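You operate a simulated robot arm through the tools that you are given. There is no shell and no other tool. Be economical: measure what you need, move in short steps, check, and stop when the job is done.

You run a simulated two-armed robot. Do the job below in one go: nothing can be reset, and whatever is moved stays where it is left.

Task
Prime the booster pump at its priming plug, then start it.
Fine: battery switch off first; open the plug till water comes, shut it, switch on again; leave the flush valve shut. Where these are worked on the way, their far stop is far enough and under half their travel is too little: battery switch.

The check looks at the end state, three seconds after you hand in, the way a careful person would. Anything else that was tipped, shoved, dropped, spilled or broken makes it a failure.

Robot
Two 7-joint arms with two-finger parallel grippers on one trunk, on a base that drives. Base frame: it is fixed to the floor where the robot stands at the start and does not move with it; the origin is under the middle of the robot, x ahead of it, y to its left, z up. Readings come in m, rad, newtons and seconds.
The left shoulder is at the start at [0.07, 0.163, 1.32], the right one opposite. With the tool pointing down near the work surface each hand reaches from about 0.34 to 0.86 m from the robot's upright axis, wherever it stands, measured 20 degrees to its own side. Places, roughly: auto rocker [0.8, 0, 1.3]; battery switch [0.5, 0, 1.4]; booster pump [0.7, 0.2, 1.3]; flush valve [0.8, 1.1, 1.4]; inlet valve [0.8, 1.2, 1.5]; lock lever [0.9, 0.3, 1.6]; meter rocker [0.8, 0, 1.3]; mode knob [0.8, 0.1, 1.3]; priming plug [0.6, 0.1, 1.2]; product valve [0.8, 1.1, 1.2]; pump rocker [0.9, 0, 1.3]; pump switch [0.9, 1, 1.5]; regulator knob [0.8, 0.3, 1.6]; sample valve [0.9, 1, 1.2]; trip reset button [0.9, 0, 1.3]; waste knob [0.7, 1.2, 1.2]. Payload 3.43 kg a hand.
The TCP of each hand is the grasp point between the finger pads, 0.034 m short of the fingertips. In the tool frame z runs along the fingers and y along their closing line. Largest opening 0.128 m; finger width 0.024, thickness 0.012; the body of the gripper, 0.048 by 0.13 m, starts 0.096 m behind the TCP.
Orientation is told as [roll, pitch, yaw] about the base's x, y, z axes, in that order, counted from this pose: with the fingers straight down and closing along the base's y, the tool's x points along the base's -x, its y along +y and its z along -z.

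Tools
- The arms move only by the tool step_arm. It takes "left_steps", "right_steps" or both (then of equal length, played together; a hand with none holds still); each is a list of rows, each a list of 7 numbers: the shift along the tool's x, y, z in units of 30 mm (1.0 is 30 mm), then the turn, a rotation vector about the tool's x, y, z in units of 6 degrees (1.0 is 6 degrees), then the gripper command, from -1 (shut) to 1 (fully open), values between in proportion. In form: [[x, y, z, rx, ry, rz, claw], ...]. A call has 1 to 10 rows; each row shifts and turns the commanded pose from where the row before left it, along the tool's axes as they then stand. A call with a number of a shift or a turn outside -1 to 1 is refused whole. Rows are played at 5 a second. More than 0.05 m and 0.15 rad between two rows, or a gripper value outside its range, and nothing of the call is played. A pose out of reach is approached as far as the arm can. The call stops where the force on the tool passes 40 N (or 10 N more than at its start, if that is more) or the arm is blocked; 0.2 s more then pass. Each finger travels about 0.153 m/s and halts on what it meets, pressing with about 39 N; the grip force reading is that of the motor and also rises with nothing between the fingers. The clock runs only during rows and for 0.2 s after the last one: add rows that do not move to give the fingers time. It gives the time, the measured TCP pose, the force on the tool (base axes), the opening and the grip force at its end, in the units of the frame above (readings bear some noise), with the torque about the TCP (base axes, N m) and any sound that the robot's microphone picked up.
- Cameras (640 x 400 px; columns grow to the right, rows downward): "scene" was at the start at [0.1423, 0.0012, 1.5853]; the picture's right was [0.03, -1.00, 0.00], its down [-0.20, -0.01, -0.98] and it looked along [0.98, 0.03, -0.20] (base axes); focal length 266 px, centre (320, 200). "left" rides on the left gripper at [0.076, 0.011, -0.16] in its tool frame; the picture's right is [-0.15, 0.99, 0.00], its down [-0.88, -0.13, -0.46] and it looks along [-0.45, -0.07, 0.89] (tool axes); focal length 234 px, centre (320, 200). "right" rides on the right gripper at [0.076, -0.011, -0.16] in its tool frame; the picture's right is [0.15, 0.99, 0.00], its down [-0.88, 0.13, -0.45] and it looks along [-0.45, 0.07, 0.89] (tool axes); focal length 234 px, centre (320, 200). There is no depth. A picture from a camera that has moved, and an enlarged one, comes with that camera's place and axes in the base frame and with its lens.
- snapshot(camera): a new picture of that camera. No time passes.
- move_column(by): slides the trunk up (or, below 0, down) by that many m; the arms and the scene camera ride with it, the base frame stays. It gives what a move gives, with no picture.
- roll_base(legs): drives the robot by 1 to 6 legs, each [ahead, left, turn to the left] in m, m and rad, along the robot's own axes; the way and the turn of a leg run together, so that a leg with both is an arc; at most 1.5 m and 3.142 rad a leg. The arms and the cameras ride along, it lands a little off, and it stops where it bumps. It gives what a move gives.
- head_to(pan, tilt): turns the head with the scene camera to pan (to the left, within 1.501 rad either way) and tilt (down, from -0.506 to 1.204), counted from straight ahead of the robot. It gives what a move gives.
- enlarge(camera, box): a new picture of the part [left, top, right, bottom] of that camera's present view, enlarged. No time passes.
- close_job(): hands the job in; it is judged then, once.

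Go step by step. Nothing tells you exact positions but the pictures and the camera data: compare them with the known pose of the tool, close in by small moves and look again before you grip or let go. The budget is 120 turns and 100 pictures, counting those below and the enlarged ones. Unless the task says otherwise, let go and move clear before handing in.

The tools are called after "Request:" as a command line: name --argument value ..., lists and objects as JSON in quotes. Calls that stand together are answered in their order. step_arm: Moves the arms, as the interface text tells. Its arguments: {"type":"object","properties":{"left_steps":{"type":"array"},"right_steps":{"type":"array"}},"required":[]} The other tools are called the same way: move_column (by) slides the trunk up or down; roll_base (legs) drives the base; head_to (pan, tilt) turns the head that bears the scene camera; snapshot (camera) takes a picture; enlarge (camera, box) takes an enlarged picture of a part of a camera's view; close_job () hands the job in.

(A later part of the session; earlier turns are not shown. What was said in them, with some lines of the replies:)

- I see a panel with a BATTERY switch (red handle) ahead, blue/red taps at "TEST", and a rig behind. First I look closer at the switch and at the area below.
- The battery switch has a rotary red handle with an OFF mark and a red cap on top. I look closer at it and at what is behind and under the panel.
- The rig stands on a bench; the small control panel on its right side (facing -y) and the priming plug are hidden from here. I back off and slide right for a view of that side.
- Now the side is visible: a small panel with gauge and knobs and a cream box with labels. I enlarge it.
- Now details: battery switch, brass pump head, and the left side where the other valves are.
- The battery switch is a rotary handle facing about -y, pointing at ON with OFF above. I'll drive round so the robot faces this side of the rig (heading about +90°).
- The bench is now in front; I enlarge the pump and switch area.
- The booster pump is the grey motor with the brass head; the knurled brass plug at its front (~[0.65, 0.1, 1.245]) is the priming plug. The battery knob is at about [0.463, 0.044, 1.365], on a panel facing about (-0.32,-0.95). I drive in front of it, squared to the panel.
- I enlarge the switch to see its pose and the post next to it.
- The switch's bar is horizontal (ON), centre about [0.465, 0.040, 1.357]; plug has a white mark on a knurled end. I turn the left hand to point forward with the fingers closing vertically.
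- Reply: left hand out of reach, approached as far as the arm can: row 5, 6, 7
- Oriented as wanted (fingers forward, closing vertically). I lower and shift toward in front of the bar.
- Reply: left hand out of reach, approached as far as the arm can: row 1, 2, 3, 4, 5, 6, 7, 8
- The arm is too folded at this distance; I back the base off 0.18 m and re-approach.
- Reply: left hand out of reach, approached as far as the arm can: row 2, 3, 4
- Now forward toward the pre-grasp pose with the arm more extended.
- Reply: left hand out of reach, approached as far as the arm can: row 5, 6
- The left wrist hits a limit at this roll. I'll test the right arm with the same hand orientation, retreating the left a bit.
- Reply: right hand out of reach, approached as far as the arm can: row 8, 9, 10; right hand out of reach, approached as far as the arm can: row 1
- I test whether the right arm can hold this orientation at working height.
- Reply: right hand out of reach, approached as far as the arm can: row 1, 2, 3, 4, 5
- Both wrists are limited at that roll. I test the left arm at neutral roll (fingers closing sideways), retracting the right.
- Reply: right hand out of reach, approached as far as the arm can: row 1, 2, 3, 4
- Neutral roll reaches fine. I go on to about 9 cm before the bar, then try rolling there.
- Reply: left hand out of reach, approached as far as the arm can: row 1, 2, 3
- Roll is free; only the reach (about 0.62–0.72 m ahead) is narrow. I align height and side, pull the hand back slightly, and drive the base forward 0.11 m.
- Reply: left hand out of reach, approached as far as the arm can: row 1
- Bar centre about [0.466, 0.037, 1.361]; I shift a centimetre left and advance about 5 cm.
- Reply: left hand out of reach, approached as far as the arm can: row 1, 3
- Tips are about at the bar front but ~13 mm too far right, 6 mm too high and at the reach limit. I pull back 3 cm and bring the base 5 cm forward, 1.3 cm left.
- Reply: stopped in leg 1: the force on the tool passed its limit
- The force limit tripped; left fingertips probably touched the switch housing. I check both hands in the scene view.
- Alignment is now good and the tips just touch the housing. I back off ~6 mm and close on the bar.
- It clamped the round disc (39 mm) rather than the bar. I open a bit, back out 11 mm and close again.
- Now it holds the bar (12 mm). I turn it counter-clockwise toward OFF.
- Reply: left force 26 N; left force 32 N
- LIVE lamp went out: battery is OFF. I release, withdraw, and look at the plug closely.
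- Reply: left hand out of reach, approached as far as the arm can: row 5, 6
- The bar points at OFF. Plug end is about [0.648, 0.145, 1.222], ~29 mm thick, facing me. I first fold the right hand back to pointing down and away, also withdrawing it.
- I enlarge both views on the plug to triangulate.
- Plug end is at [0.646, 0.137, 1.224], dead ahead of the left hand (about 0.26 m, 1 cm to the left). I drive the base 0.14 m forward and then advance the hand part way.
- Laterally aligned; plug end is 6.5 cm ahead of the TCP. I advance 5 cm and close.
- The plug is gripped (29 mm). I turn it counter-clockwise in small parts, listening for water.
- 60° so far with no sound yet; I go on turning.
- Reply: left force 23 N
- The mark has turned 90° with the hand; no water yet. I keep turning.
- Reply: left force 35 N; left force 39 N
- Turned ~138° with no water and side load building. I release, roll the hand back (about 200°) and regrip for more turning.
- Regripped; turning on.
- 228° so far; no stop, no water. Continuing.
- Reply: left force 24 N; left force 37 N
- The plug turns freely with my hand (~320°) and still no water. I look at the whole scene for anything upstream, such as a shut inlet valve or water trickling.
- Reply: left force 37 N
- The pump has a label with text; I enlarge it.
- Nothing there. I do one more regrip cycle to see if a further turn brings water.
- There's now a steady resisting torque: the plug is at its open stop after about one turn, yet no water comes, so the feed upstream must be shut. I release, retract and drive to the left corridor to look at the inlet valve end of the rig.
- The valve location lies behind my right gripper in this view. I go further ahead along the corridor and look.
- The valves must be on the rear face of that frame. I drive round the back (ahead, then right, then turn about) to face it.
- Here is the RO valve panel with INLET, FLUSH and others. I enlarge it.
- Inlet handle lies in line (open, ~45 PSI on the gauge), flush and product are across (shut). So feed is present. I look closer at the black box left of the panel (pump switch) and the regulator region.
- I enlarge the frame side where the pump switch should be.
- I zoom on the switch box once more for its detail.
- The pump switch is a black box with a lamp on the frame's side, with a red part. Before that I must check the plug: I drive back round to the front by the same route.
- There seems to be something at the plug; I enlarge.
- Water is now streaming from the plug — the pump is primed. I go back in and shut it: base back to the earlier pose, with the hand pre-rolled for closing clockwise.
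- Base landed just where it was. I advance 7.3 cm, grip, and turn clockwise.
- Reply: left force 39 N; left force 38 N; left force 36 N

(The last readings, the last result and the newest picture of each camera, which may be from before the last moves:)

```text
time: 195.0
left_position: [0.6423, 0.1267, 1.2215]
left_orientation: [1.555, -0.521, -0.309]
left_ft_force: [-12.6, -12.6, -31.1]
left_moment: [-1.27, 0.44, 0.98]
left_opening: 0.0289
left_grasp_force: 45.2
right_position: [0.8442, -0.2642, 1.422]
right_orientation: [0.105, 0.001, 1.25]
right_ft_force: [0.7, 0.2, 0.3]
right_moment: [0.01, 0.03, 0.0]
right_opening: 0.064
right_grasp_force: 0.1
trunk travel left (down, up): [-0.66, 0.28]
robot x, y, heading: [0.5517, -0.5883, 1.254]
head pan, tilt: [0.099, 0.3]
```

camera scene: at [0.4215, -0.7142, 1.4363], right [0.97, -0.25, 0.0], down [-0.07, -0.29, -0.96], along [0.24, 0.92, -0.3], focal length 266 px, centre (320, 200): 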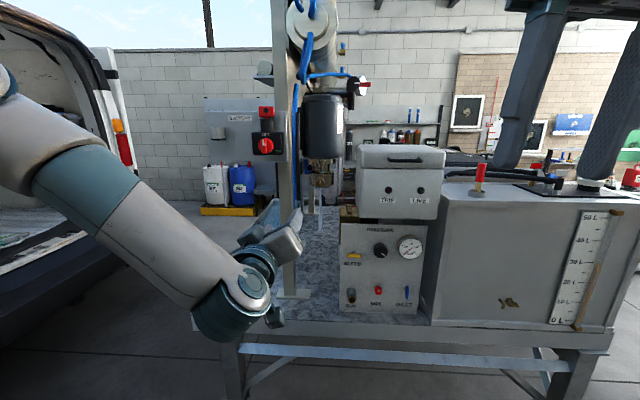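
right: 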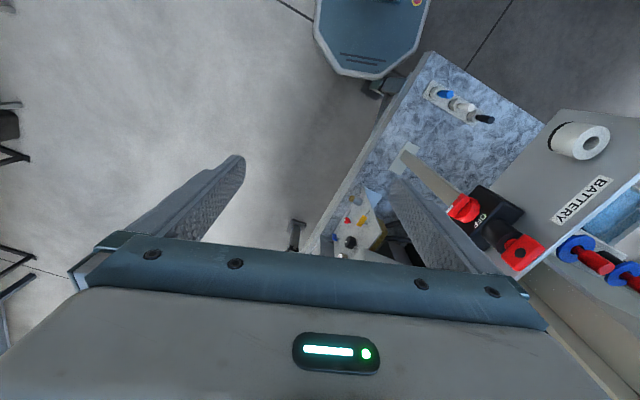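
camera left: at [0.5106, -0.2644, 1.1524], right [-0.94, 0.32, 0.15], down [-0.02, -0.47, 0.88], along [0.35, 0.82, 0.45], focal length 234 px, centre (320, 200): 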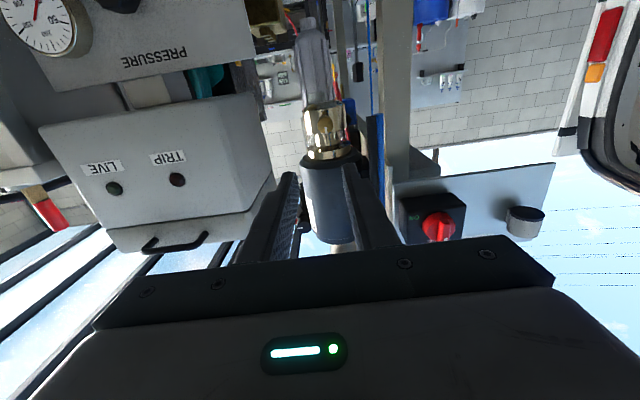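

Half a turn closed. I release, roll back 180°, regrip and turn on to the shut stop.

Request:
step_arm --left_steps '[[0, 0, 0, 0, 0, 0, 0], [0, 0, 0, 0, 0, 0, 0], [0, 0, 0, 0, 0, -1, 0], [0, 0, 0, 0, 0, -1, 0], [0, 0, 0, 0, 0, -1, 0], [0, 0, 0, 0, 0, -1, 0], [0, 0, 0, 0, 0, -1, 0], [0, 0, 0, 0, 0, -1, 0], [0, 0, 0, 0, 0, -1, 0], [0, 0, 0, 0, 0, -1, 0]]'

Request:
step_arm --left_steps '[[0, 0, 0, 0, 0, -1, 0], [0, 0, 0, 0, 0, -1, 0], [0, 0, 0, 0, 0, -1, 0], [0, 0, 0, 0, 0, -1, 0], [0, 0, 0, 0, 0, -1, 0], [0, 0, 0, 0, 0, -1, 0], [0, 0, 0, 0, 0, -1, 0], [0, 0, 0, 0, 0, -1, 0], [0, 0, 0, 0, 0, -1, 0], [0, 0, 0, 0, 0, -1, 0]]'

Request:
step_arm --left_steps '[[0, 0, 0, 0, 0, -1, 0], [0, 0, 0, 0, 0, -1, 0], [0, 0, 0, 0, 0, -1, 0], [0, 0, 0, 0, 0, -1, 0], [0, 0, 0, 0, 0, -1, 0], [0, 0, 0, 0, 0, -1, 0], [0, 0, 0, 0, 0, -1, 0], [0, 0, 0, 0, 0, -1, 0], [0, 0, 0, 0, 0, -1, 0], [0, 0, 0, 0, 0, -1, 0]]'

Request:
step_arm --left_steps '[[0, 0, 0, 0, 0, -1, 0], [0, 0, 0, 0, 0, -1, 0], [0, 0, 0, 0, 0, 0, -0.4], [0, 0, 0, 0, 0, 0, -1], [0, 0, 0, 0, 0, 0, -1]]'

Request:
step_arm --left_steps '[[0, 0, 0, 0, 0, 1, -1], [0, 0, 0, 0, 0, 1, -1], [0, 0, 0, 0, 0, 1, -1], [0, 0, 0, 0, 0, 1, -1], [0, 0, 0, 0, 0, 1, -1], [0, 0, 0, 0, 0, 1, -1], [0, 0, 0, 0, 0, 1, -1], [0, 0, 0, 0, 0, 1, -1], [0, 0, 0, 0, 0, 1, -1], [0, 0, 0, 0, 0, 1, -1]]'

Request:
step_arm --left_steps '[[0, 0, 0, 0, 0, 1, -1], [0, 0, 0, 0, 0, 1, -1], [0, 0, 0, 0, 0, 1, -1], [0, 0, 0, 0, 0, 1, -1], [0, 0, 0, 0, 0, 1, -1], [0, 0, 0, 0, 0, 1, -1], [0, 0, 0, 0, 0, 1, -1], [0, 0, 0, 0, 0, 1, -1], [0, 0, 0, 0, 0, 1, -1], [0, 0, 0, 0, 0, 1, -1]]'

Request:
step_arm --left_steps '[[0, 0, 0, 0, 0, 1, -1], [0, 0, 0, 0, 0, 1, -1], [0, 0, 0, 0, 0, 1, -1], [0, 0, 0, 0, 0, 1, -1], [0, 0, 0, 0, 0, 1, -1]]'

```text
time: 197.2
left_position: [0.645, 0.1258, 1.2245]
left_orientation: [1.539, -1.36, -0.285]
left_ft_force: [0.0, 0.2, -0.3]
left_moment: [-0.01, -0.03, -0.01]
left_opening: 0.0638
left_grasp_force: 0.2
right_position: [0.8449, -0.2657, 1.4211]
right_orientation: [0.106, -0.001, 1.247]
right_ft_force: [1.2, 0.5, 0.0]
right_moment: [-0.01, 0.0, 0.04]
right_opening: 0.0641
right_grasp_force: 0.1
trunk travel left (down, up): [-0.66, 0.28]
robot x, y, heading: [0.5527, -0.5927, 1.249]
head pan, tilt: [0.099, 0.3]
```

```text
time: 199.4
left_position: [0.6444, 0.1247, 1.2244]
left_orientation: [-1.562, -0.733, 2.818]
left_ft_force: [-0.8, 0.3, -0.3]
left_moment: [0.01, -0.02, 0.01]
left_opening: 0.0643
left_grasp_force: 0.0
right_position: [0.8465, -0.2658, 1.4211]
right_orientation: [0.105, 0.0, 1.249]
right_ft_force: [-0.5, -0.6, -0.1]
right_moment: [0.0, 0.0, 0.0]
right_opening: 0.064
right_grasp_force: 0.0
trunk travel left (down, up): [-0.66, 0.28]
robot x, y, heading: [0.5488, -0.5937, 1.253]
head pan, tilt: [0.099, 0.3]
```

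```text
time: 201.6
left_position: [0.6446, 0.1251, 1.2251]
left_orientation: [-1.564, 0.314, 2.827]
left_ft_force: [-0.2, -0.2, -0.5]
left_moment: [0.03, 0.0, 0.02]
left_opening: 0.0639
left_grasp_force: 0.1
right_position: [0.8461, -0.2666, 1.4213]
right_orientation: [0.107, 0.001, 1.247]
right_ft_force: [-0.3, -0.1, 1.3]
right_moment: [0.01, 0.02, 0.01]
right_opening: 0.0641
right_grasp_force: 0.1
trunk travel left (down, up): [-0.66, 0.28]
robot x, y, heading: [0.553, -0.5903, 1.254]
head pan, tilt: [0.099, 0.3]
```

```text
time: 202.8
left_position: [0.6454, 0.1248, 1.2244]
left_orientation: [-1.561, 0.521, 2.828]
left_ft_force: [0.8, -4.0, -6.9]
left_moment: [-0.05, -0.01, -0.27]
left_opening: 0.0292
left_grasp_force: 45.4
right_position: [0.8455, -0.2672, 1.4209]
right_orientation: [0.107, 0.001, 1.248]
right_ft_force: [0.2, 0.5, 0.1]
right_moment: [0.0, 0.03, 0.0]
right_opening: 0.064
right_grasp_force: 0.1
trunk travel left (down, up): [-0.66, 0.28]
robot x, y, heading: [0.5535, -0.5951, 1.252]
head pan, tilt: [0.099, 0.3]
```

```text
time: 205.0
left_position: [0.6445, 0.1247, 1.2224]
left_orientation: [-1.556, -0.526, 2.813]
left_ft_force: [-1.4, -17.5, -33.0]
left_moment: [-0.83, 0.18, 0.53]
left_opening: 0.0294
left_grasp_force: 45.6
right_position: [0.8468, -0.266, 1.4216]
right_orientation: [0.105, 0.002, 1.249]
right_ft_force: [-0.2, -0.1, 0.1]
right_moment: [-0.01, -0.01, 0.02]
right_opening: 0.0639
right_grasp_force: 0.1
trunk travel left (down, up): [-0.66, 0.28]
robot x, y, heading: [0.5551, -0.5913, 1.251]
head pan, tilt: [0.099, 0.3]
```

```text
time: 207.2
left_position: [0.6442, 0.1249, 1.2222]
left_orientation: [0.149, -1.559, 1.103]
left_ft_force: [-7.7, -13.9, -30.5]
left_moment: [-1.01, 0.35, 0.25]
left_opening: 0.0291
left_grasp_force: 44.5
right_position: [0.8449, -0.2651, 1.4213]
right_orientation: [0.104, 0.0, 1.25]
right_ft_force: [-0.3, 0.2, 0.7]
right_moment: [-0.03, 0.0, -0.02]
right_opening: 0.0639
right_grasp_force: 0.1
trunk travel left (down, up): [-0.66, 0.28]
robot x, y, heading: [0.5527, -0.5909, 1.25]
head pan, tilt: [0.099, 0.3]
```

```text
time: 208.4
left_position: [0.6439, 0.1248, 1.2209]
left_orientation: [1.548, -1.047, -0.298]
left_ft_force: [-8.5, -12.7, -28.3]
left_moment: [-1.48, 0.46, 0.55]
left_opening: 0.029
left_grasp_force: 44.2
right_position: [0.8439, -0.2648, 1.422]
right_orientation: [0.104, 0.002, 1.25]
right_ft_force: [0.8, 0.0, -0.9]
right_moment: [-0.01, 0.02, 0.02]
right_opening: 0.0642
right_grasp_force: 0.1
trunk travel left (down, up): [-0.66, 0.28]
robot x, y, heading: [0.5574, -0.5891, 1.253]
head pan, tilt: [0.099, 0.3]
```

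330° closed; I go on to feel the stop.

Request:
step_arm --left_steps '[[0, 0, 0, 0, 0, 1, -1], [0, 0, 0, 0, 0, 1, -1], [0, 0, 0, 0, 0, 1, -1], [0, 0, 0, 0, 0, 1, -1], [0, 0, 0, 0, 0, 1, -1]]'

Request:
step_arm --left_steps '[[0, 0, 0, 0, 0, 1, -1], [0, 0, 0, 0, 0, 1, -1], [0, 0, 0, 0, 0, 1, -1]]'

Request:
enlarge --camera "scene" --box '[260, 170, 350, 240]'

```text
time: 209.6
left_position: [0.6434, 0.1257, 1.2223]
left_orientation: [1.556, -0.522, -0.312]
left_ft_force: [-8.0, -12.4, -29.1]
left_moment: [-1.24, 0.46, 0.94]
left_opening: 0.0287
left_grasp_force: 44.8
right_position: [0.8442, -0.2644, 1.4212]
right_orientation: [0.105, 0.0, 1.25]
right_ft_force: [0.3, -0.9, 0.0]
right_moment: [-0.01, -0.04, 0.0]
right_opening: 0.0639
right_grasp_force: 0.1
trunk travel left (down, up): [-0.66, 0.28]
robot x, y, heading: [0.5553, -0.5923, 1.252]
head pan, tilt: [0.099, 0.3]
```

```text
time: 210.4
left_position: [0.6463, 0.1243, 1.2229]
left_orientation: [1.561, -0.207, -0.321]
left_ft_force: [-1.3, -14.8, -27.6]
left_moment: [-1.18, -0.06, 0.45]
left_opening: 0.0296
left_grasp_force: 45.5
right_position: [0.845, -0.2655, 1.4207]
right_orientation: [0.106, -0.002, 1.249]
right_ft_force: [0.2, -0.2, 0.9]
right_moment: [-0.01, -0.03, 0.0]
right_opening: 0.0639
right_grasp_force: 0.0
trunk travel left (down, up): [-0.66, 0.28]
robot x, y, heading: [0.5574, -0.5927, 1.247]
head pan, tilt: [0.099, 0.3]
```

```text
5.71 times, centred on (305, 205) of scene
camera zoom: at [0.589, -0.4526, 1.4361], right [0.98, -0.22, 0.0], down [-0.07, -0.29, -0.95], along [0.21, 0.93, -0.3], focal length 1520 px, centre (406, 171)
```

zoom: 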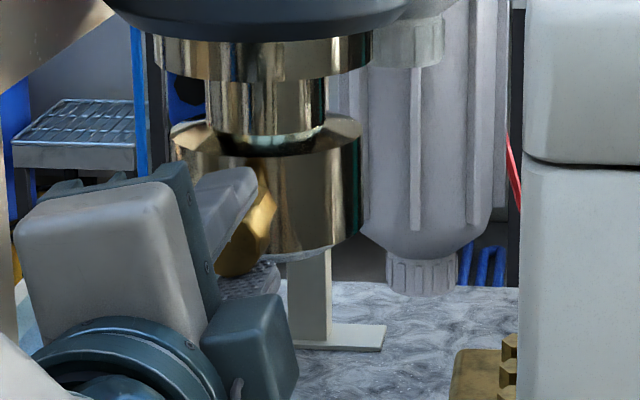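

The stop is felt (reversed torque) and no stream is visible. I release, retract, and check.

Request:
step_arm --left_steps '[[0, 0, 0, 0, 0, 1, -1], [0, 0, 0, 0, 0, 0, 0], [0, 0, 0, 0, 0, 0, 0], [0, 0, -0.8, 0, 0, 0, 0], [0, 0, -0.8, 0, 0, 0, 0], [0, 0, -0.8, 0, 0, 0, 0], [0, 0, 0, 0, 0, 0, 0]]'

Request:
enlarge --camera "scene" --box '[260, 170, 350, 240]'

```text
time: 212.0
left_position: [0.6225, 0.0575, 1.2244]
left_orientation: [1.565, -0.105, -0.318]
left_ft_force: [0.4, -0.1, 0.2]
left_moment: [0.01, 0.02, -0.02]
left_opening: 0.0642
left_grasp_force: 0.0
right_position: [0.845, -0.2669, 1.4211]
right_orientation: [0.106, 0.001, 1.248]
right_ft_force: [0.7, 0.0, 0.1]
right_moment: [0.02, -0.02, 0.02]
right_opening: 0.0639
right_grasp_force: 0.1
trunk travel left (down, up): [-0.66, 0.28]
robot x, y, heading: [0.5542, -0.5906, 1.252]
head pan, tilt: [0.099, 0.3]
```

```text
5.71 times, centred on (305, 205) of scene
camera zoom: at [0.5884, -0.4533, 1.4363], right [0.98, -0.22, 0.0], down [-0.06, -0.29, -0.96], along [0.21, 0.93, -0.3], focal length 1520 px, centre (406, 171)
```

zoom: 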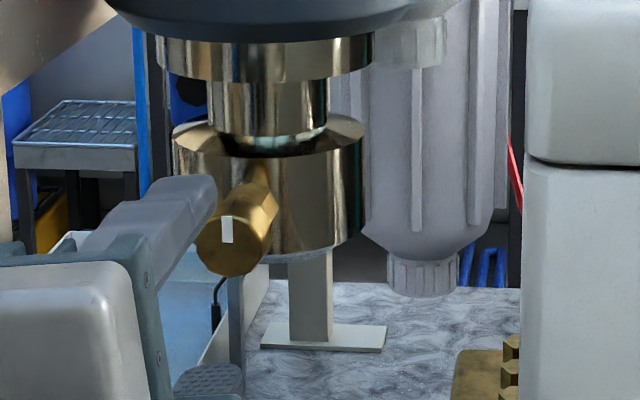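

The plug is shut, mark upright, no water. Now I go back to the battery switch: hand to neutral roll, base back/left, trunk up 0.14.

Request:
roll_base --legs '[[-0.17, 0, 0], [0, 0.1465, -0.006]]'

Request:
move_column --by 0.14

Request:
step_arm --left_steps '[[0, 0, 0, 0, 0, -1, -0.4], [0, 0, 0, 0, 0, -1, -0.4], [0, 0, 0, 0, 0, -1, -0.4], [0, 0, 0, 0, 0, -1, -0.4], [0, 0, 0, 0, 0, -1, -0.4], [0, 0, 0, 0, 0, -1, -0.4], [0, 0, 0, 0, 0, -1, -0.4]]'

Request:
step_arm --left_steps '[[0, 0, 0, 0, 0, -1, -0.4], [0, 0, 0, 0, 0, -1, -0.4], [0, 0, 0, 0, 0, -1, -0.4], [0, 0, 0, 0, 0, -1, -0.4], [0, 0, 0, 0, 0, -1, -0.4], [0, 0, 0, 0, 0, -1, -0.4], [0, 0, 0, 0, 0, -1, -0.4]]'

Request:
enlarge --camera "left" --box '[230, 60, 430, 220]'

```text
time: 214.4
left_position: [0.4348, -0.0594, 1.2258]
left_orientation: [1.566, -0.103, -0.324]
left_ft_force: [0.0, -1.1, -0.3]
left_moment: [-0.01, 0.01, 0.04]
left_opening: 0.064
left_grasp_force: 0.0
right_position: [0.6568, -0.3834, 1.4213]
right_orientation: [0.108, 0.0, 1.243]
right_ft_force: [1.1, -1.1, 0.2]
right_moment: [0.03, 0.02, 0.01]
right_opening: 0.064
right_grasp_force: 0.0
trunk travel left (down, up): [-0.66, 0.28]
robot x, y, heading: [0.361, -0.7061, 1.241]
head pan, tilt: [0.099, 0.3]
```

```text
time: 216.1
left_position: [0.4331, -0.059, 1.3653]
left_orientation: [1.565, -0.102, -0.322]
left_ft_force: [-0.1, 0.5, 0.0]
left_moment: [0.01, 0.02, 0.0]
left_opening: 0.0639
left_grasp_force: 0.1
right_position: [0.656, -0.3823, 1.5603]
right_orientation: [0.107, 0.001, 1.245]
right_ft_force: [0.0, 0.7, 0.1]
right_moment: [0.02, -0.04, -0.04]
right_opening: 0.064
right_grasp_force: 0.2
trunk travel left (down, up): [-0.8, 0.14]
robot x, y, heading: [0.3595, -0.7081, 1.247]
head pan, tilt: [0.099, 0.3]
```

```text
time: 217.7
left_position: [0.4334, -0.0596, 1.3661]
left_orientation: [1.566, -0.839, -0.32]
left_ft_force: [-0.5, -0.1, 0.3]
left_moment: [-0.01, 0.03, -0.03]
left_opening: 0.0384
left_grasp_force: 0.0
right_position: [0.6545, -0.382, 1.5622]
right_orientation: [0.105, 0.001, 1.245]
right_ft_force: [0.9, -0.2, 0.4]
right_moment: [0.01, 0.04, 0.06]
right_opening: 0.0641
right_grasp_force: 0.0
trunk travel left (down, up): [-0.8, 0.14]
robot x, y, heading: [0.3618, -0.707, 1.245]
head pan, tilt: [0.099, 0.3]
```

```text
time: 219.2
left_position: [0.433, -0.0595, 1.3654]
left_orientation: [-0.144, -1.566, 1.391]
left_ft_force: [0.2, -0.5, -0.6]
left_moment: [0.04, -0.05, 0.0]
left_opening: 0.0386
left_grasp_force: 0.0
right_position: [0.6561, -0.383, 1.5611]
right_orientation: [0.107, -0.001, 1.245]
right_ft_force: [0.3, 0.7, 0.4]
right_moment: [-0.03, 0.01, 0.0]
right_opening: 0.0641
right_grasp_force: 0.0
trunk travel left (down, up): [-0.8, 0.14]
robot x, y, heading: [0.3617, -0.7083, 1.247]
head pan, tilt: [0.099, 0.3]
```

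```text
2.50 times, centred on (330, 140) of left
camera zoom: at [0.3709, -0.2066, 1.2902], right [-0.94, 0.32, 0.15], down [-0.02, -0.47, 0.88], along [0.35, 0.82, 0.45], focal length 585 px, centre (295, 350)
```

zoom: 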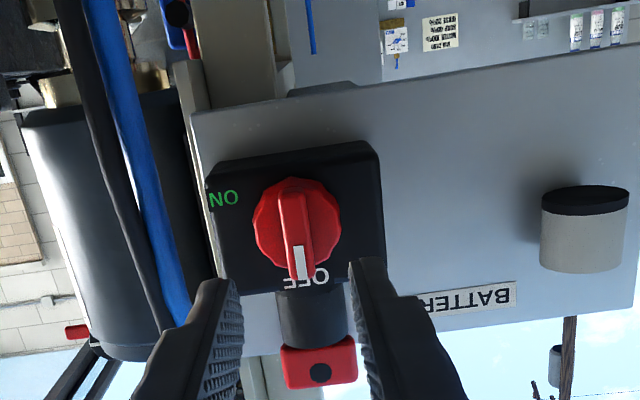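

Alignment matches the earlier grip pose. I advance 6.3 cm (slightly lower) and close on the bar.

Request:
step_arm --left_steps '[[0.12, 0.05, 0.7, 0, 0, 0, -0.4], [0, 0, 0.7, 0, 0, 0, -0.4], [0, 0, 0.68, 0, 0, 0, -0.4], [0, 0, 0, 0, 0, 0, -0.4], [0, 0, 0, 0, 0, 0, -1], [0, 0, 0, 0, 0, 0, -1]]'

Request:
enlarge --camera "left" --box '[230, 60, 430, 220]'

```text
time: 220.7
left_position: [0.4525, 0.0011, 1.3615]
left_orientation: [0.086, -1.564, 1.165]
left_ft_force: [-0.5, 2.9, -0.6]
left_moment: [-0.37, 0.14, 0.1]
left_opening: 0.0118
left_grasp_force: 44.6
right_position: [0.6551, -0.3824, 1.5623]
right_orientation: [0.106, 0.0, 1.245]
right_ft_force: [-0.1, 0.9, 0.8]
right_moment: [0.01, 0.02, 0.01]
right_opening: 0.064
right_grasp_force: 0.1
trunk travel left (down, up): [-0.8, 0.14]
robot x, y, heading: [0.3623, -0.7047, 1.248]
head pan, tilt: [0.099, 0.3]
```

```text
2.50 times, centred on (330, 140) of left
camera zoom: at [0.3901, -0.1466, 1.2862], right [-0.94, 0.31, 0.15], down [-0.02, -0.47, 0.88], along [0.35, 0.83, 0.44], focal length 585 px, centre (295, 350)
```

zoom: 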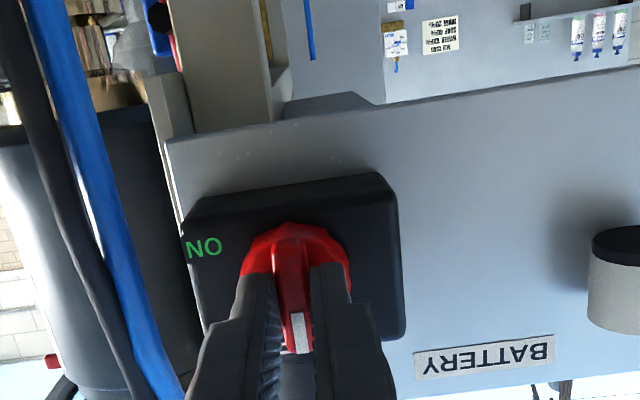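

Gripped the bar. I turn it clockwise back to ON (90°), with a little over.

Request:
step_arm --left_steps '[[0, 0, 0, 0, 0, 1, -1], [0, 0, 0, 0, 0, 1, -1], [0, 0, 0, 0, 0, 1, -1], [0, 0, 0, 0, 0, 1, -1], [0, 0, 0, 0, 0, 1, -1], [0, 0, 0, 0, 0, 1, -1], [0, 0, 0, 0, 0, 1, -1], [0, 0, 0, 0, 0, 1, -1]]'

Request:
step_arm --left_steps '[[0, 0, 0, 0, 0, 1, -1], [0, 0, 0, 0, 0, 1, -1], [0, 0, 0, 0, 0, 1, -1], [0, 0, 0, 0, 0, 1, -1], [0, 0, 0, 0, 0, 1, -1], [0, 0, 0, 0, 0, 1, -1], [0, 0, 0, 0, 0, 1, -1]]'

Request:
step_arm --left_steps '[[0, 0, 0, 0, 0, 0.7, -1], [0, 0, 0, 0, 0, -0.5, -1], [0, 0, 0, 0, 0, 0, -0.4], [0, 0, 0, 0, 0, 0, -0.4], [0, 0, -0.8, 0, 0, 0, -0.4], [0, 0, -0.8, 0, 0, 0, -0.4], [0, 0, -0.5, 0, 0, 0, -0.4]]'

Request:
snapshot --camera "scene"

```text
time: 222.4
left_position: [0.4519, 0.0021, 1.3624]
left_orientation: [1.562, -0.729, -0.316]
left_ft_force: [-1.0, 7.1, 3.0]
left_moment: [-0.68, 0.24, 1.17]
left_opening: 0.012
left_grasp_force: 45.1
right_position: [0.6548, -0.3817, 1.5605]
right_orientation: [0.107, 0.0, 1.244]
right_ft_force: [-0.3, 0.2, 0.2]
right_moment: [-0.02, 0.0, 0.0]
right_opening: 0.064
right_grasp_force: 0.1
trunk travel left (down, up): [-0.8, 0.14]
robot x, y, heading: [0.36, -0.7059, 1.25]
head pan, tilt: [0.099, 0.3]
```

```text
time: 224.1
left_position: [0.4511, 0.0022, 1.3621]
left_orientation: [1.566, 0.002, -0.319]
left_ft_force: [-1.9, 10.9, 9.1]
left_moment: [0.36, -0.2, 1.52]
left_opening: 0.0119
left_grasp_force: 44.9
right_position: [0.6539, -0.3815, 1.5619]
right_orientation: [0.108, 0.001, 1.244]
right_ft_force: [-0.1, -0.2, 0.1]
right_moment: [0.01, 0.01, -0.01]
right_opening: 0.0638
right_grasp_force: 0.0
trunk travel left (down, up): [-0.8, 0.14]
robot x, y, heading: [0.3622, -0.7084, 1.249]
head pan, tilt: [0.099, 0.3]
```

```text
time: 225.7
left_position: [0.431, -0.0593, 1.3609]
left_orientation: [1.565, 0.022, -0.322]
left_ft_force: [-0.2, 0.1, -1.2]
left_moment: [0.01, 0.01, 0.02]
left_opening: 0.0385
left_grasp_force: 0.0
right_position: [0.6542, -0.3828, 1.5607]
right_orientation: [0.106, 0.001, 1.244]
right_ft_force: [-0.5, 0.1, 0.5]
right_moment: [0.04, -0.03, 0.0]
right_opening: 0.0641
right_grasp_force: 0.0
trunk travel left (down, up): [-0.8, 0.14]
robot x, y, heading: [0.3571, -0.7057, 1.244]
head pan, tilt: [0.099, 0.3]
```

```text
16 pictures are left
camera scene: at [0.397, -0.5691, 1.5763], right [0.97, -0.22, 0.0], down [-0.07, -0.29, -0.96], along [0.21, 0.93, -0.3], focal length 266 px, centre (320, 200)
```

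scene: 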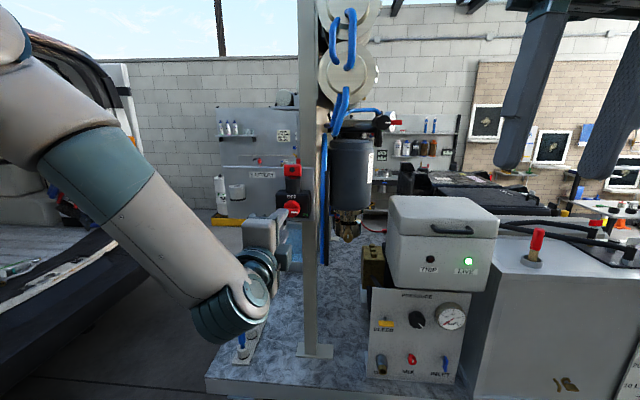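

LIVE is lit again: battery ON. Now I drive round the back to the pump switch (red rocker estimated at [0.896, 1.028, 1.50] on the frame's side).

Request:
roll_base --legs '[[-0.17, 0, 0], [0, 0.9, 0], [1.48, 0, 0], [1.45, 0, 0], [0, -0.75, 0], [0, 0, 2.6]]'

Request:
move_column --by 0.137

Request:
roll_base --legs '[[0, 0.3, 0]]'

Request:
head_to --pan 0.0 --tilt 0.25

Request:
snapshot --camera "scene"

```text
time: 254.8
left_position: [0.7104, 1.4115, 1.3604]
left_orientation: [1.565, 0.022, 2.228]
left_ft_force: [0.3, -0.3, 0.5]
left_moment: [-0.03, 0.0, 0.02]
left_opening: 0.0384
left_grasp_force: 0.0
right_position: [0.7045, 1.8057, 1.5612]
right_orientation: [0.107, 0.001, -2.485]
right_ft_force: [-1.0, 0.5, -0.1]
right_moment: [-0.03, -0.02, -0.01]
right_opening: 0.064
right_grasp_force: 0.1
trunk travel left (down, up): [-0.8, 0.14]
robot x, y, heading: [1.1299, 1.913, -2.485]
head pan, tilt: [0.099, 0.3]
```

```text
time: 256.5
left_position: [0.7103, 1.413, 1.4977]
left_orientation: [1.565, 0.023, 2.23]
left_ft_force: [0.4, -0.8, -0.4]
left_moment: [0.05, -0.01, 0.01]
left_opening: 0.0385
left_grasp_force: 0.1
right_position: [0.7041, 1.8066, 1.6973]
right_orientation: [0.107, 0.001, -2.485]
right_ft_force: [0.2, -0.4, 0.3]
right_moment: [0.0, 0.0, 0.0]
right_opening: 0.0641
right_grasp_force: 0.0
trunk travel left (down, up): [-0.937, 0.003]
robot x, y, heading: [1.1296, 1.9094, -2.481]
head pan, tilt: [0.099, 0.3]
```

```text
time: 258.5
left_position: [0.8933, 1.1777, 1.4987]
left_orientation: [1.564, 0.025, 2.229]
left_ft_force: [0.3, -0.3, 0.4]
left_moment: [0.05, -0.01, 0.03]
left_opening: 0.0385
left_grasp_force: 0.1
right_position: [0.8854, 1.5734, 1.6976]
right_orientation: [0.11, -0.001, -2.485]
right_ft_force: [-0.5, -0.5, 0.0]
right_moment: [-0.02, -0.03, 0.04]
right_opening: 0.064
right_grasp_force: 0.0
trunk travel left (down, up): [-0.937, 0.003]
robot x, y, heading: [1.3132, 1.675, -2.48]
head pan, tilt: [0.099, 0.3]
```

```text
time: 259.2
left_position: [0.8946, 1.1767, 1.4989]
left_orientation: [1.564, 0.022, 2.227]
left_ft_force: [0.1, -0.9, 0.1]
left_moment: [0.03, 0.0, -0.01]
left_opening: 0.0386
left_grasp_force: 0.1
right_position: [0.8854, 1.572, 1.6983]
right_orientation: [0.109, 0.0, -2.486]
right_ft_force: [-0.7, -0.8, 0.0]
right_moment: [0.01, 0.0, 0.01]
right_opening: 0.0642
right_grasp_force: 0.1
trunk travel left (down, up): [-0.937, 0.003]
robot x, y, heading: [1.3115, 1.6758, -2.488]
head pan, tilt: [0.0, 0.25]
```

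```text
15 pictures are left
camera scene: at [1.196, 1.5883, 1.718], right [-0.61, 0.79, 0.0], down [0.2, 0.15, -0.97], along [-0.77, -0.59, -0.25], focal length 266 px, centre (320, 200)
```

scene: 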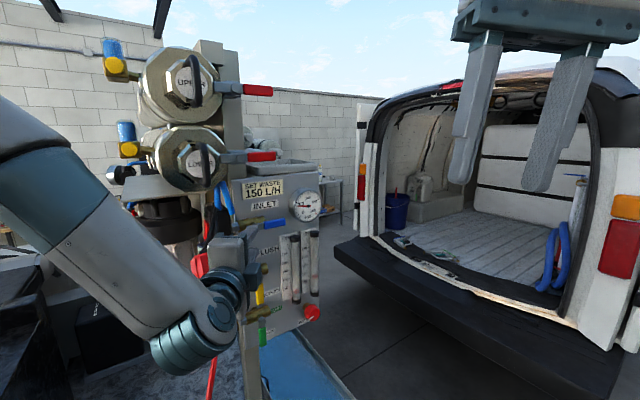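

The hand is close to the panel edge and hanging red cable part; I back off first, then slide left so the hand is on the switch's side.

Request:
roll_base --legs '[[-0.2, 0, 0], [0, 0.27, 0]]'

Request:
step_arm --left_steps '[[0, 0, 0, 0, -1, 0, -1], [0, 0, 0, 0, -1, 0, -1], [0, 0, 0, 0, -1, 0, -1]]'

Request:
snapshot --camera "left"

Request:
head_to --pan 0.2 --tilt 0.3

Request:
snapshot --camera "scene"

```text
time: 262.3
left_position: [1.2127, 1.0914, 1.4989]
left_orientation: [1.566, 0.025, 2.227]
left_ft_force: [-0.4, -0.5, -0.1]
left_moment: [0.0, 0.01, 0.02]
left_opening: 0.038
left_grasp_force: 0.1
right_position: [1.2061, 1.4839, 1.6983]
right_orientation: [0.109, 0.0, -2.487]
right_ft_force: [-0.3, -0.2, -0.1]
right_moment: [-0.05, -0.08, -0.03]
right_opening: 0.0641
right_grasp_force: 0.0
trunk travel left (down, up): [-0.937, 0.003]
robot x, y, heading: [1.636, 1.5856, -2.484]
head pan, tilt: [0.0, 0.25]
```

```text
time: 263.1
left_position: [1.2063, 1.1249, 1.5136]
left_orientation: [1.538, 0.018, 2.082]
left_ft_force: [-0.5, -0.2, -0.7]
left_moment: [0.0, -0.04, -0.02]
left_opening: 0.0001
left_grasp_force: 32.8
left hand out of reach, approached as far as the arm can: row 1, 2, 3
right_position: [1.2099, 1.4803, 1.6984]
right_orientation: [0.107, -0.001, -2.487]
right_ft_force: [-0.1, -0.7, 0.9]
right_moment: [0.02, 0.0, 0.0]
right_opening: 0.0639
right_grasp_force: 0.0
trunk travel left (down, up): [-0.937, 0.003]
robot x, y, heading: [1.6372, 1.5858, -2.488]
head pan, tilt: [0.0, 0.25]
```

```text
14 pictures are left
camera left: at [1.382, 1.1376, 1.5318], right [-0.11, 0.13, 0.99], down [-0.03, 0.99, -0.13], along [-0.99, -0.04, -0.1], focal length 234 px, centre (320, 200)
```

left: 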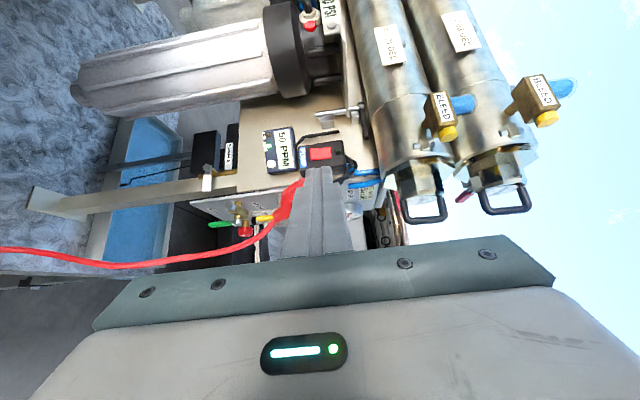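

```text
time: 263.8
left_position: [1.2079, 1.1254, 1.5149]
left_orientation: [1.538, 0.016, 2.084]
left_ft_force: [-0.3, -1.0, 0.3]
left_moment: [0.01, 0.02, -0.02]
left_opening: 0.0001
left_grasp_force: 32.8
right_position: [1.2106, 1.4811, 1.6986]
right_orientation: [0.107, 0.0, -2.49]
right_ft_force: [-0.3, 0.5, 0.3]
right_moment: [-0.01, -0.04, 0.03]
right_opening: 0.0641
right_grasp_force: 0.0
trunk travel left (down, up): [-0.937, 0.003]
robot x, y, heading: [1.6342, 1.5893, -2.488]
head pan, tilt: [0.201, 0.3]
```

```text
13 pictures are left
camera scene: at [1.533, 1.4848, 1.7133], right [-0.76, 0.66, 0.0], down [0.19, 0.22, -0.96], along [-0.63, -0.72, -0.3], focal length 266 px, centre (320, 200)
```

scene: 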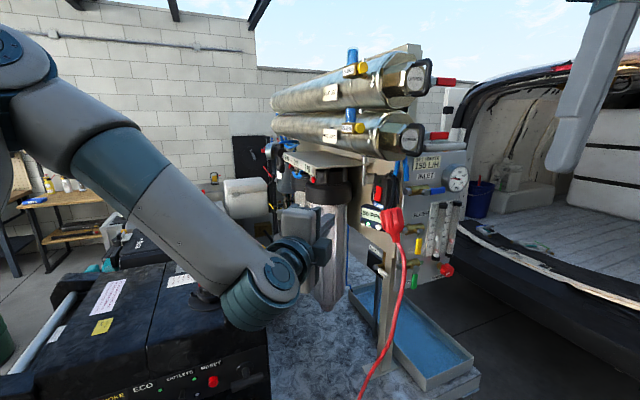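

Excellent view of the switch now. I enlarge both views on the pump switch.

Request:
enlarge --camera "left" --box '[240, 90, 400, 210]'

Request:
enlarge --camera "scene" --box '[340, 140, 440, 260]'

```text
3.33 times, centred on (320, 150) of left
camera zoom: at [1.3823, 1.1389, 1.5322], right [-0.11, 0.13, 0.99], down [-0.03, 0.99, -0.13], along [-0.99, -0.04, -0.1], focal length 781 px, centre (320, 367)
```

zoom: 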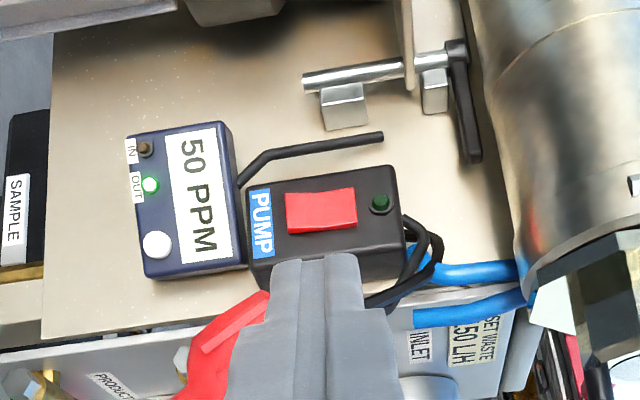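

```text
3.33 times, centred on (390, 200) of scene
camera zoom: at [1.533, 1.4848, 1.7133], right [-0.76, 0.66, 0.0], down [0.19, 0.22, -0.96], along [-0.63, -0.72, -0.3], focal length 886 px, centre (87, 200)
```

zoom: 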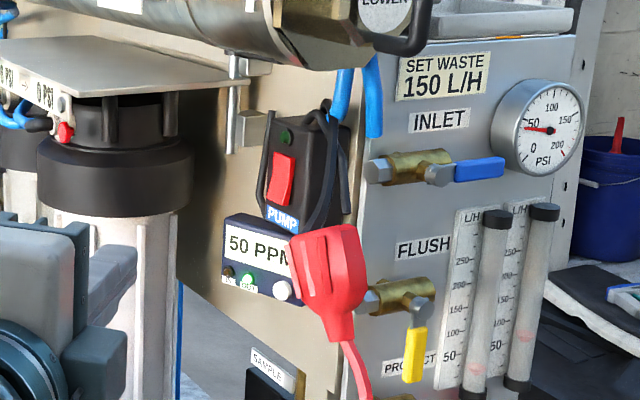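

The PUMP rocker is at [0.891, 1.020, 1.493], lamp dark, its lower end protruding. The hanging red plug is at about 10 cm to its rear, so I swing the base to approach more squarely.

Request:
roll_base --legs '[[0, 0, -0.305], [0, 0.176, 0]]'

Request:
step_arm --left_steps '[[0, -0.5, 0, 0, 0, 0, -1], [0, -0.5, 0, 0, 0, 0, -1], [0, 0, 0, 0, 0, 0, -1]]'

Request:
snapshot --camera "left"

```text
time: 266.3
left_position: [1.1474, 1.1154, 1.515]
left_orientation: [1.538, 0.021, 1.778]
left_ft_force: [0.5, -0.8, 0.3]
left_moment: [0.0, 0.01, 0.0]
left_opening: 0.0
left_grasp_force: 32.8
right_position: [1.2574, 1.4555, 1.6978]
right_orientation: [0.113, -0.001, -2.794]
right_ft_force: [0.1, 0.8, 0.8]
right_moment: [-0.05, -0.01, 0.03]
right_opening: 0.0639
right_grasp_force: 0.1
trunk travel left (down, up): [-0.937, 0.003]
robot x, y, heading: [1.6938, 1.4234, -2.787]
head pan, tilt: [0.201, 0.3]
```

```text
time: 267.1
left_position: [1.1482, 1.1119, 1.5153]
left_orientation: [1.536, 0.019, 1.778]
left_ft_force: [-0.6, 0.0, -0.9]
left_moment: [0.02, -0.04, 0.0]
left_opening: 0.0001
left_grasp_force: 32.8
left hand out of reach, approached as far as the arm can: row 1, 2
right_position: [1.2587, 1.4507, 1.6984]
right_orientation: [0.108, -0.001, -2.795]
right_ft_force: [0.1, 0.1, -0.1]
right_moment: [0.0, -0.01, -0.01]
right_opening: 0.0641
right_grasp_force: 0.1
trunk travel left (down, up): [-0.937, 0.003]
robot x, y, heading: [1.698, 1.4222, -2.797]
head pan, tilt: [0.201, 0.3]
```

```text
10 pictures are left
camera left: at [1.3197, 1.0712, 1.5322], right [-0.07, 0.15, 0.99], down [0.27, 0.95, -0.13], along [-0.96, 0.26, -0.1], focal length 234 px, centre (320, 200)
```

left: 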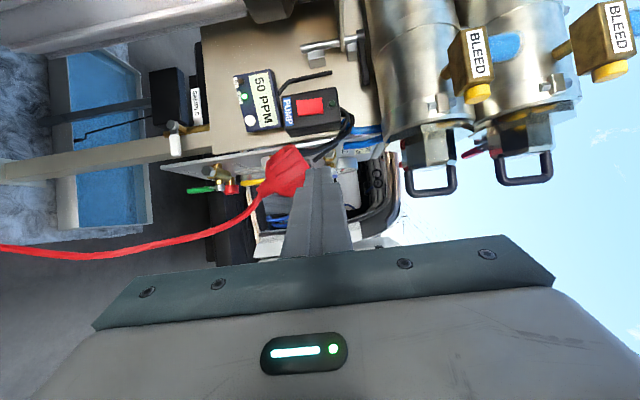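

I shift the base 4 cm left and 9 cm ahead, then lower the hand to the rocker's lower end height.

Request:
roll_base --legs '[[0, 0.04, 0], [0.09, 0, 0]]'

Request:
step_arm --left_steps '[[0, -0.4, 0.7, 0, 0, 0, -1], [0, -0.5, 0.5, 0, 0, 0, -1], [0, -0.35, 0, 0, 0, 0, -1], [0, 0, 0, 0, 0, 0, -1]]'

Request:
enlarge --camera "left" --box '[240, 60, 400, 220]'

```text
time: 268.7
left_position: [1.0902, 1.0522, 1.5215]
left_orientation: [1.546, 0.024, 1.778]
left_ft_force: [0.2, 1.3, 0.8]
left_moment: [-0.01, -0.05, 0.05]
left_opening: 0.0
left_grasp_force: 33.1
right_position: [1.2013, 1.3932, 1.7022]
right_orientation: [0.111, -0.011, -2.795]
right_ft_force: [0.8, 1.2, 0.5]
right_moment: [-0.1, 0.1, 0.0]
right_opening: 0.0642
right_grasp_force: 0.1
trunk travel left (down, up): [-0.937, 0.003]
robot x, y, heading: [1.6291, 1.3515, -2.792]
head pan, tilt: [0.201, 0.3]
```

```text
time: 269.7
left_position: [1.077, 1.0414, 1.5141]
left_orientation: [1.535, 0.017, 1.776]
left_ft_force: [0.0, -0.4, -0.6]
left_moment: [0.02, 0.02, -0.03]
left_opening: 0.0
left_grasp_force: 32.9
left hand out of reach, approached as far as the arm can: row 1, 2, 3
right_position: [1.1859, 1.3804, 1.6981]
right_orientation: [0.108, 0.001, -2.794]
right_ft_force: [-1.0, -0.1, -0.8]
right_moment: [0.04, -0.04, -0.02]
right_opening: 0.0642
right_grasp_force: 0.0
trunk travel left (down, up): [-0.937, 0.003]
robot x, y, heading: [1.6265, 1.3543, -2.79]
head pan, tilt: [0.201, 0.3]
```

```text
2.50 times, centred on (320, 140) of left
camera zoom: at [1.2478, 1.0009, 1.5311], right [-0.07, 0.15, 0.99], down [0.27, 0.95, -0.13], along [-0.96, 0.26, -0.1], focal length 585 px, centre (320, 350)
```

zoom: 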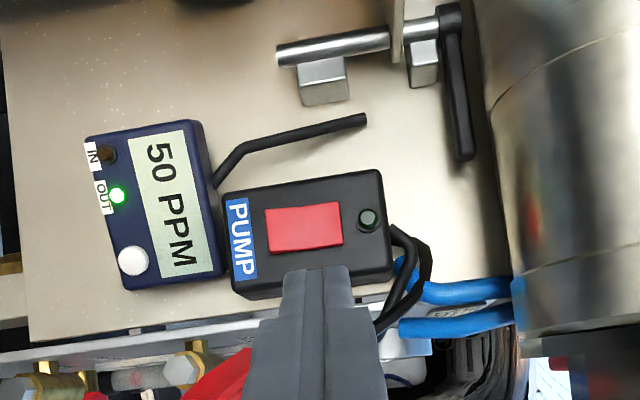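

The wrist is at its limit in that yaw. I turn the hand back in line with the robot and compensate with the base.

Request:
step_arm --left_steps '[[0, 0, 0, 0, 0.8, 0, -1], [0, 0, 0, 0.2, 0.8, 0, -1], [0, -0.4, 0.4, 0.1, 0, 0, -1], [0, -0.4, 0.4, 0, 0, 0, -1], [0, 0, 0, 0, 0, 0, -1]]'

```text
time: 270.9
left_position: [1.0574, 1.0365, 1.491]
left_orientation: [1.512, 0.023, 1.943]
left_ft_force: [-0.7, -0.2, -0.5]
left_moment: [-0.01, -0.01, 0.03]
left_opening: 0.0
left_grasp_force: 32.7
right_position: [1.1902, 1.3835, 1.6986]
right_orientation: [0.11, -0.003, -2.794]
right_ft_force: [0.8, -0.1, 0.5]
right_moment: [0.0, 0.03, 0.0]
right_opening: 0.064
right_grasp_force: 0.1
trunk travel left (down, up): [-0.937, 0.003]
robot x, y, heading: [1.6258, 1.3528, -2.792]
head pan, tilt: [0.201, 0.3]
```

That frees the arm. I fine-position: base 3.5 cm left, 0.1 rad right, 5 cm ahead.

Request:
roll_base --legs '[[0, 0.035, 0], [0, 0, -0.1], [0.05, 0, 0]]'

Request:
step_arm --left_steps '[[0, -0.2, 0, -0.5, 0, 0, -1], [0, 0, 0, 0, 0, 0, -1]]'

Request:
enlarge --camera "left" --box '[240, 60, 400, 220]'

Request:
enlarge --camera "scene" --box '[300, 120, 520, 300]'

```text
time: 272.8
left_position: [1.0097, 1.0515, 1.4969]
left_orientation: [1.522, 0.022, 1.843]
left_ft_force: [0.4, -0.1, 0.5]
left_moment: [-0.01, -0.01, -0.02]
left_opening: 0.0
left_grasp_force: 33.3
right_position: [1.1773, 1.3824, 1.7045]
right_orientation: [0.106, -0.015, -2.896]
right_ft_force: [1.3, 0.3, 0.0]
right_moment: [0.01, 0.17, -0.05]
right_opening: 0.0642
right_grasp_force: 0.1
trunk travel left (down, up): [-0.937, 0.003]
robot x, y, heading: [1.5939, 1.311, -2.897]
head pan, tilt: [0.201, 0.3]
```

```text
time: 273.4
left_position: [0.9983, 1.0521, 1.487]
left_orientation: [1.567, 0.025, 1.843]
left_ft_force: [-0.2, -0.7, -0.2]
left_moment: [0.03, -0.01, 0.0]
left_opening: 0.0002
left_grasp_force: 32.8
right_position: [1.166, 1.3836, 1.7011]
right_orientation: [0.11, -0.007, -2.896]
right_ft_force: [0.2, 0.5, -0.1]
right_moment: [0.01, 0.06, -0.02]
right_opening: 0.0638
right_grasp_force: 0.0
trunk travel left (down, up): [-0.937, 0.003]
robot x, y, heading: [1.5897, 1.3088, -2.886]
head pan, tilt: [0.201, 0.3]
```

```text
2.50 times, centred on (320, 140) of left
camera zoom: at [1.1716, 1.0226, 1.4997], right [-0.05, 0.16, 0.99], down [0.2, 0.97, -0.15], along [-0.98, 0.19, -0.08], focal length 585 px, centre (320, 350)
```

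zoom: 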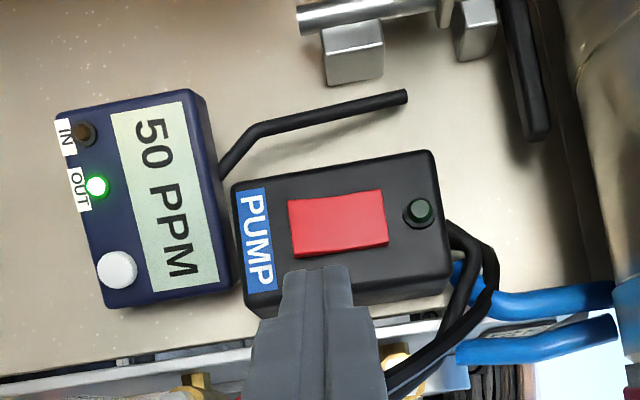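

```text
2.22 times, centred on (410, 210) of scene
camera zoom: at [1.4616, 1.2575, 1.7137], right [-0.44, 0.9, 0.0], down [0.26, 0.13, -0.96], along [-0.86, -0.42, -0.29], focal length 591 px, centre (120, 178)
```

zoom: 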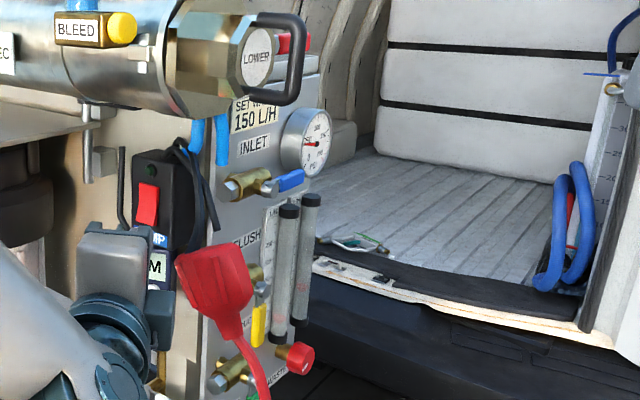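

The fingertip line now points at the rocker's lower end. I advance 6.5 cm, then press in small steps.

Request:
step_arm --left_steps '[[0, -0.14, 0.6, 0, 0, 0, -1], [0, -0.13, 0.6, 0, 0, 0, -1], [0, 0, 0.6, 0, 0, 0, -1], [0, 0, 0.3, 0, 0, 0, -1], [0, 0, 0, 0, 0, 0, -1]]'

Request:
enlarge --camera "left" --box '[240, 60, 400, 220]'

```text
time: 274.6
left_position: [0.9372, 1.0336, 1.4764]
left_orientation: [1.565, 0.025, 1.841]
left_ft_force: [10.8, 2.3, -0.9]
left_moment: [-0.01, 0.04, -0.07]
left_opening: 0.0
left_grasp_force: 32.7
right_position: [1.1648, 1.3834, 1.7005]
right_orientation: [0.11, -0.006, -2.892]
right_ft_force: [-0.6, -0.6, 0.6]
right_moment: [-0.01, 0.0, 0.0]
right_opening: 0.0641
right_grasp_force: 0.0
trunk travel left (down, up): [-0.937, 0.003]
robot x, y, heading: [1.5911, 1.3112, -2.896]
head pan, tilt: [0.201, 0.3]
```

```text
2.50 times, centred on (320, 140) of left
camera zoom: at [1.1105, 1.0045, 1.4903], right [-0.05, 0.16, 0.99], down [0.2, 0.97, -0.15], along [-0.98, 0.19, -0.08], focal length 585 px, centre (320, 350)
```

zoom: 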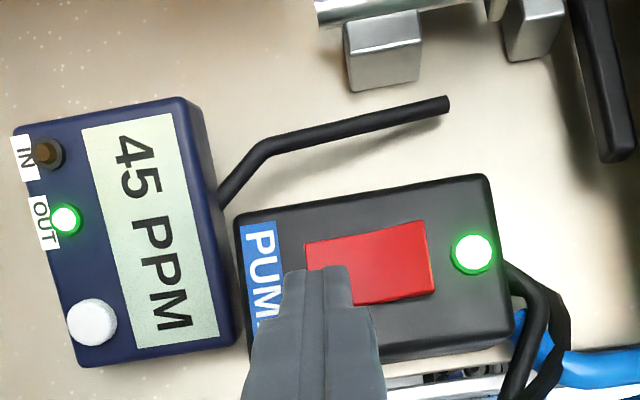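

The pump's lamp is green: it has started. I withdraw straight back and check that it stays on.

Request:
step_arm --left_steps '[[0, 0, -0.6, 0, 0, 0, -1], [0, 0, -0.6, 0, 0, 0, -1], [0, 0, -0.6, 0, 0, 0, -1], [0, 0, 0, 0, 0, 0, -1], [0, 0, 0, 0, 0, 0, -1]]'

Request:
roll_base --legs '[[-0.25, 0, 0]]'

Request:
snapshot --camera "scene"

Request:
enlarge --camera "left" --box '[220, 60, 420, 220]'

```text
time: 275.8
left_position: [0.9861, 1.0476, 1.4766]
left_orientation: [1.565, 0.026, 1.843]
left_ft_force: [0.2, 0.2, -0.5]
left_moment: [-0.02, 0.02, -0.03]
left_opening: 0.0003
left_grasp_force: 33.3
right_position: [1.1606, 1.3824, 1.7005]
right_orientation: [0.11, -0.002, -2.895]
right_ft_force: [-0.5, 0.2, -0.4]
right_moment: [-0.02, 0.03, 0.0]
right_opening: 0.064
right_grasp_force: 0.0
trunk travel left (down, up): [-0.937, 0.003]
robot x, y, heading: [1.5925, 1.3059, -2.892]
head pan, tilt: [0.201, 0.3]
```

```text
time: 277.6
left_position: [1.2229, 1.1082, 1.4737]
left_orientation: [1.56, 0.023, 1.842]
left_ft_force: [-1.2, 0.2, 0.3]
left_moment: [0.01, 0.03, 0.0]
left_opening: 0.0002
left_grasp_force: 33.1
right_position: [1.3962, 1.4427, 1.6983]
right_orientation: [0.111, 0.001, -2.895]
right_ft_force: [-1.2, -0.3, -0.1]
right_moment: [0.04, -0.06, 0.04]
right_opening: 0.064
right_grasp_force: 0.1
trunk travel left (down, up): [-0.937, 0.003]
robot x, y, heading: [1.8326, 1.368, -2.889]
head pan, tilt: [0.201, 0.3]
```

```text
5 pictures are left
camera scene: at [1.6925, 1.3159, 1.7127], right [-0.43, 0.9, 0.0], down [0.27, 0.13, -0.95], along [-0.86, -0.41, -0.3], focal length 266 px, centre (320, 200)
```

scene: 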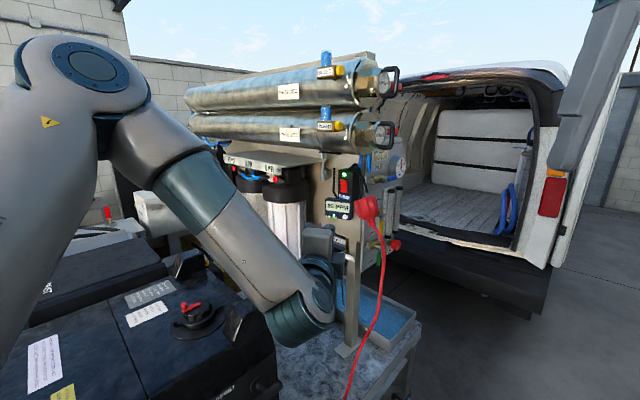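

```text
2.50 times, centred on (320, 140) of left
camera zoom: at [1.3952, 1.0786, 1.4878], right [-0.06, 0.16, 0.99], down [0.21, 0.97, -0.15], along [-0.98, 0.19, -0.09], focal length 585 px, centre (320, 350)
```

zoom: 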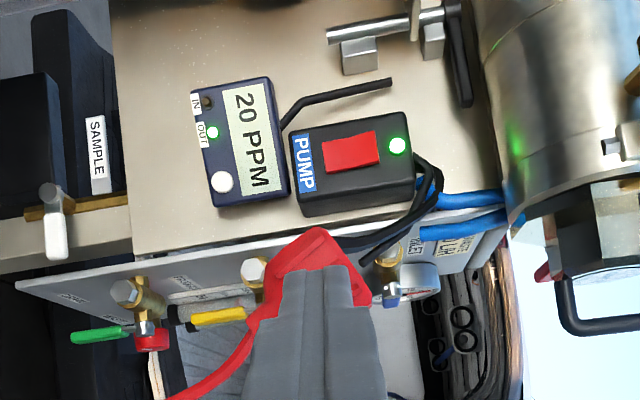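

The pump's lamp stays green, the PPM reading is falling, the flush valve is shut and the arms are clear. I hand in.

Request:
close_job

```text
The job is handed in.
```

The booster pump is primed and running. The battery switch was turned off, the priming plug opened until water came and then shut, and the battery switched back on. I never touched the flush valve, and it is still shut. The pump was then started at its switch, where the green lamp stays lit.

Water did not come while I was at the plug: it started during the time I had gone round to check the inlet valve. It may have run onto the bench for up to a minute or so before I got back and shut the plug.
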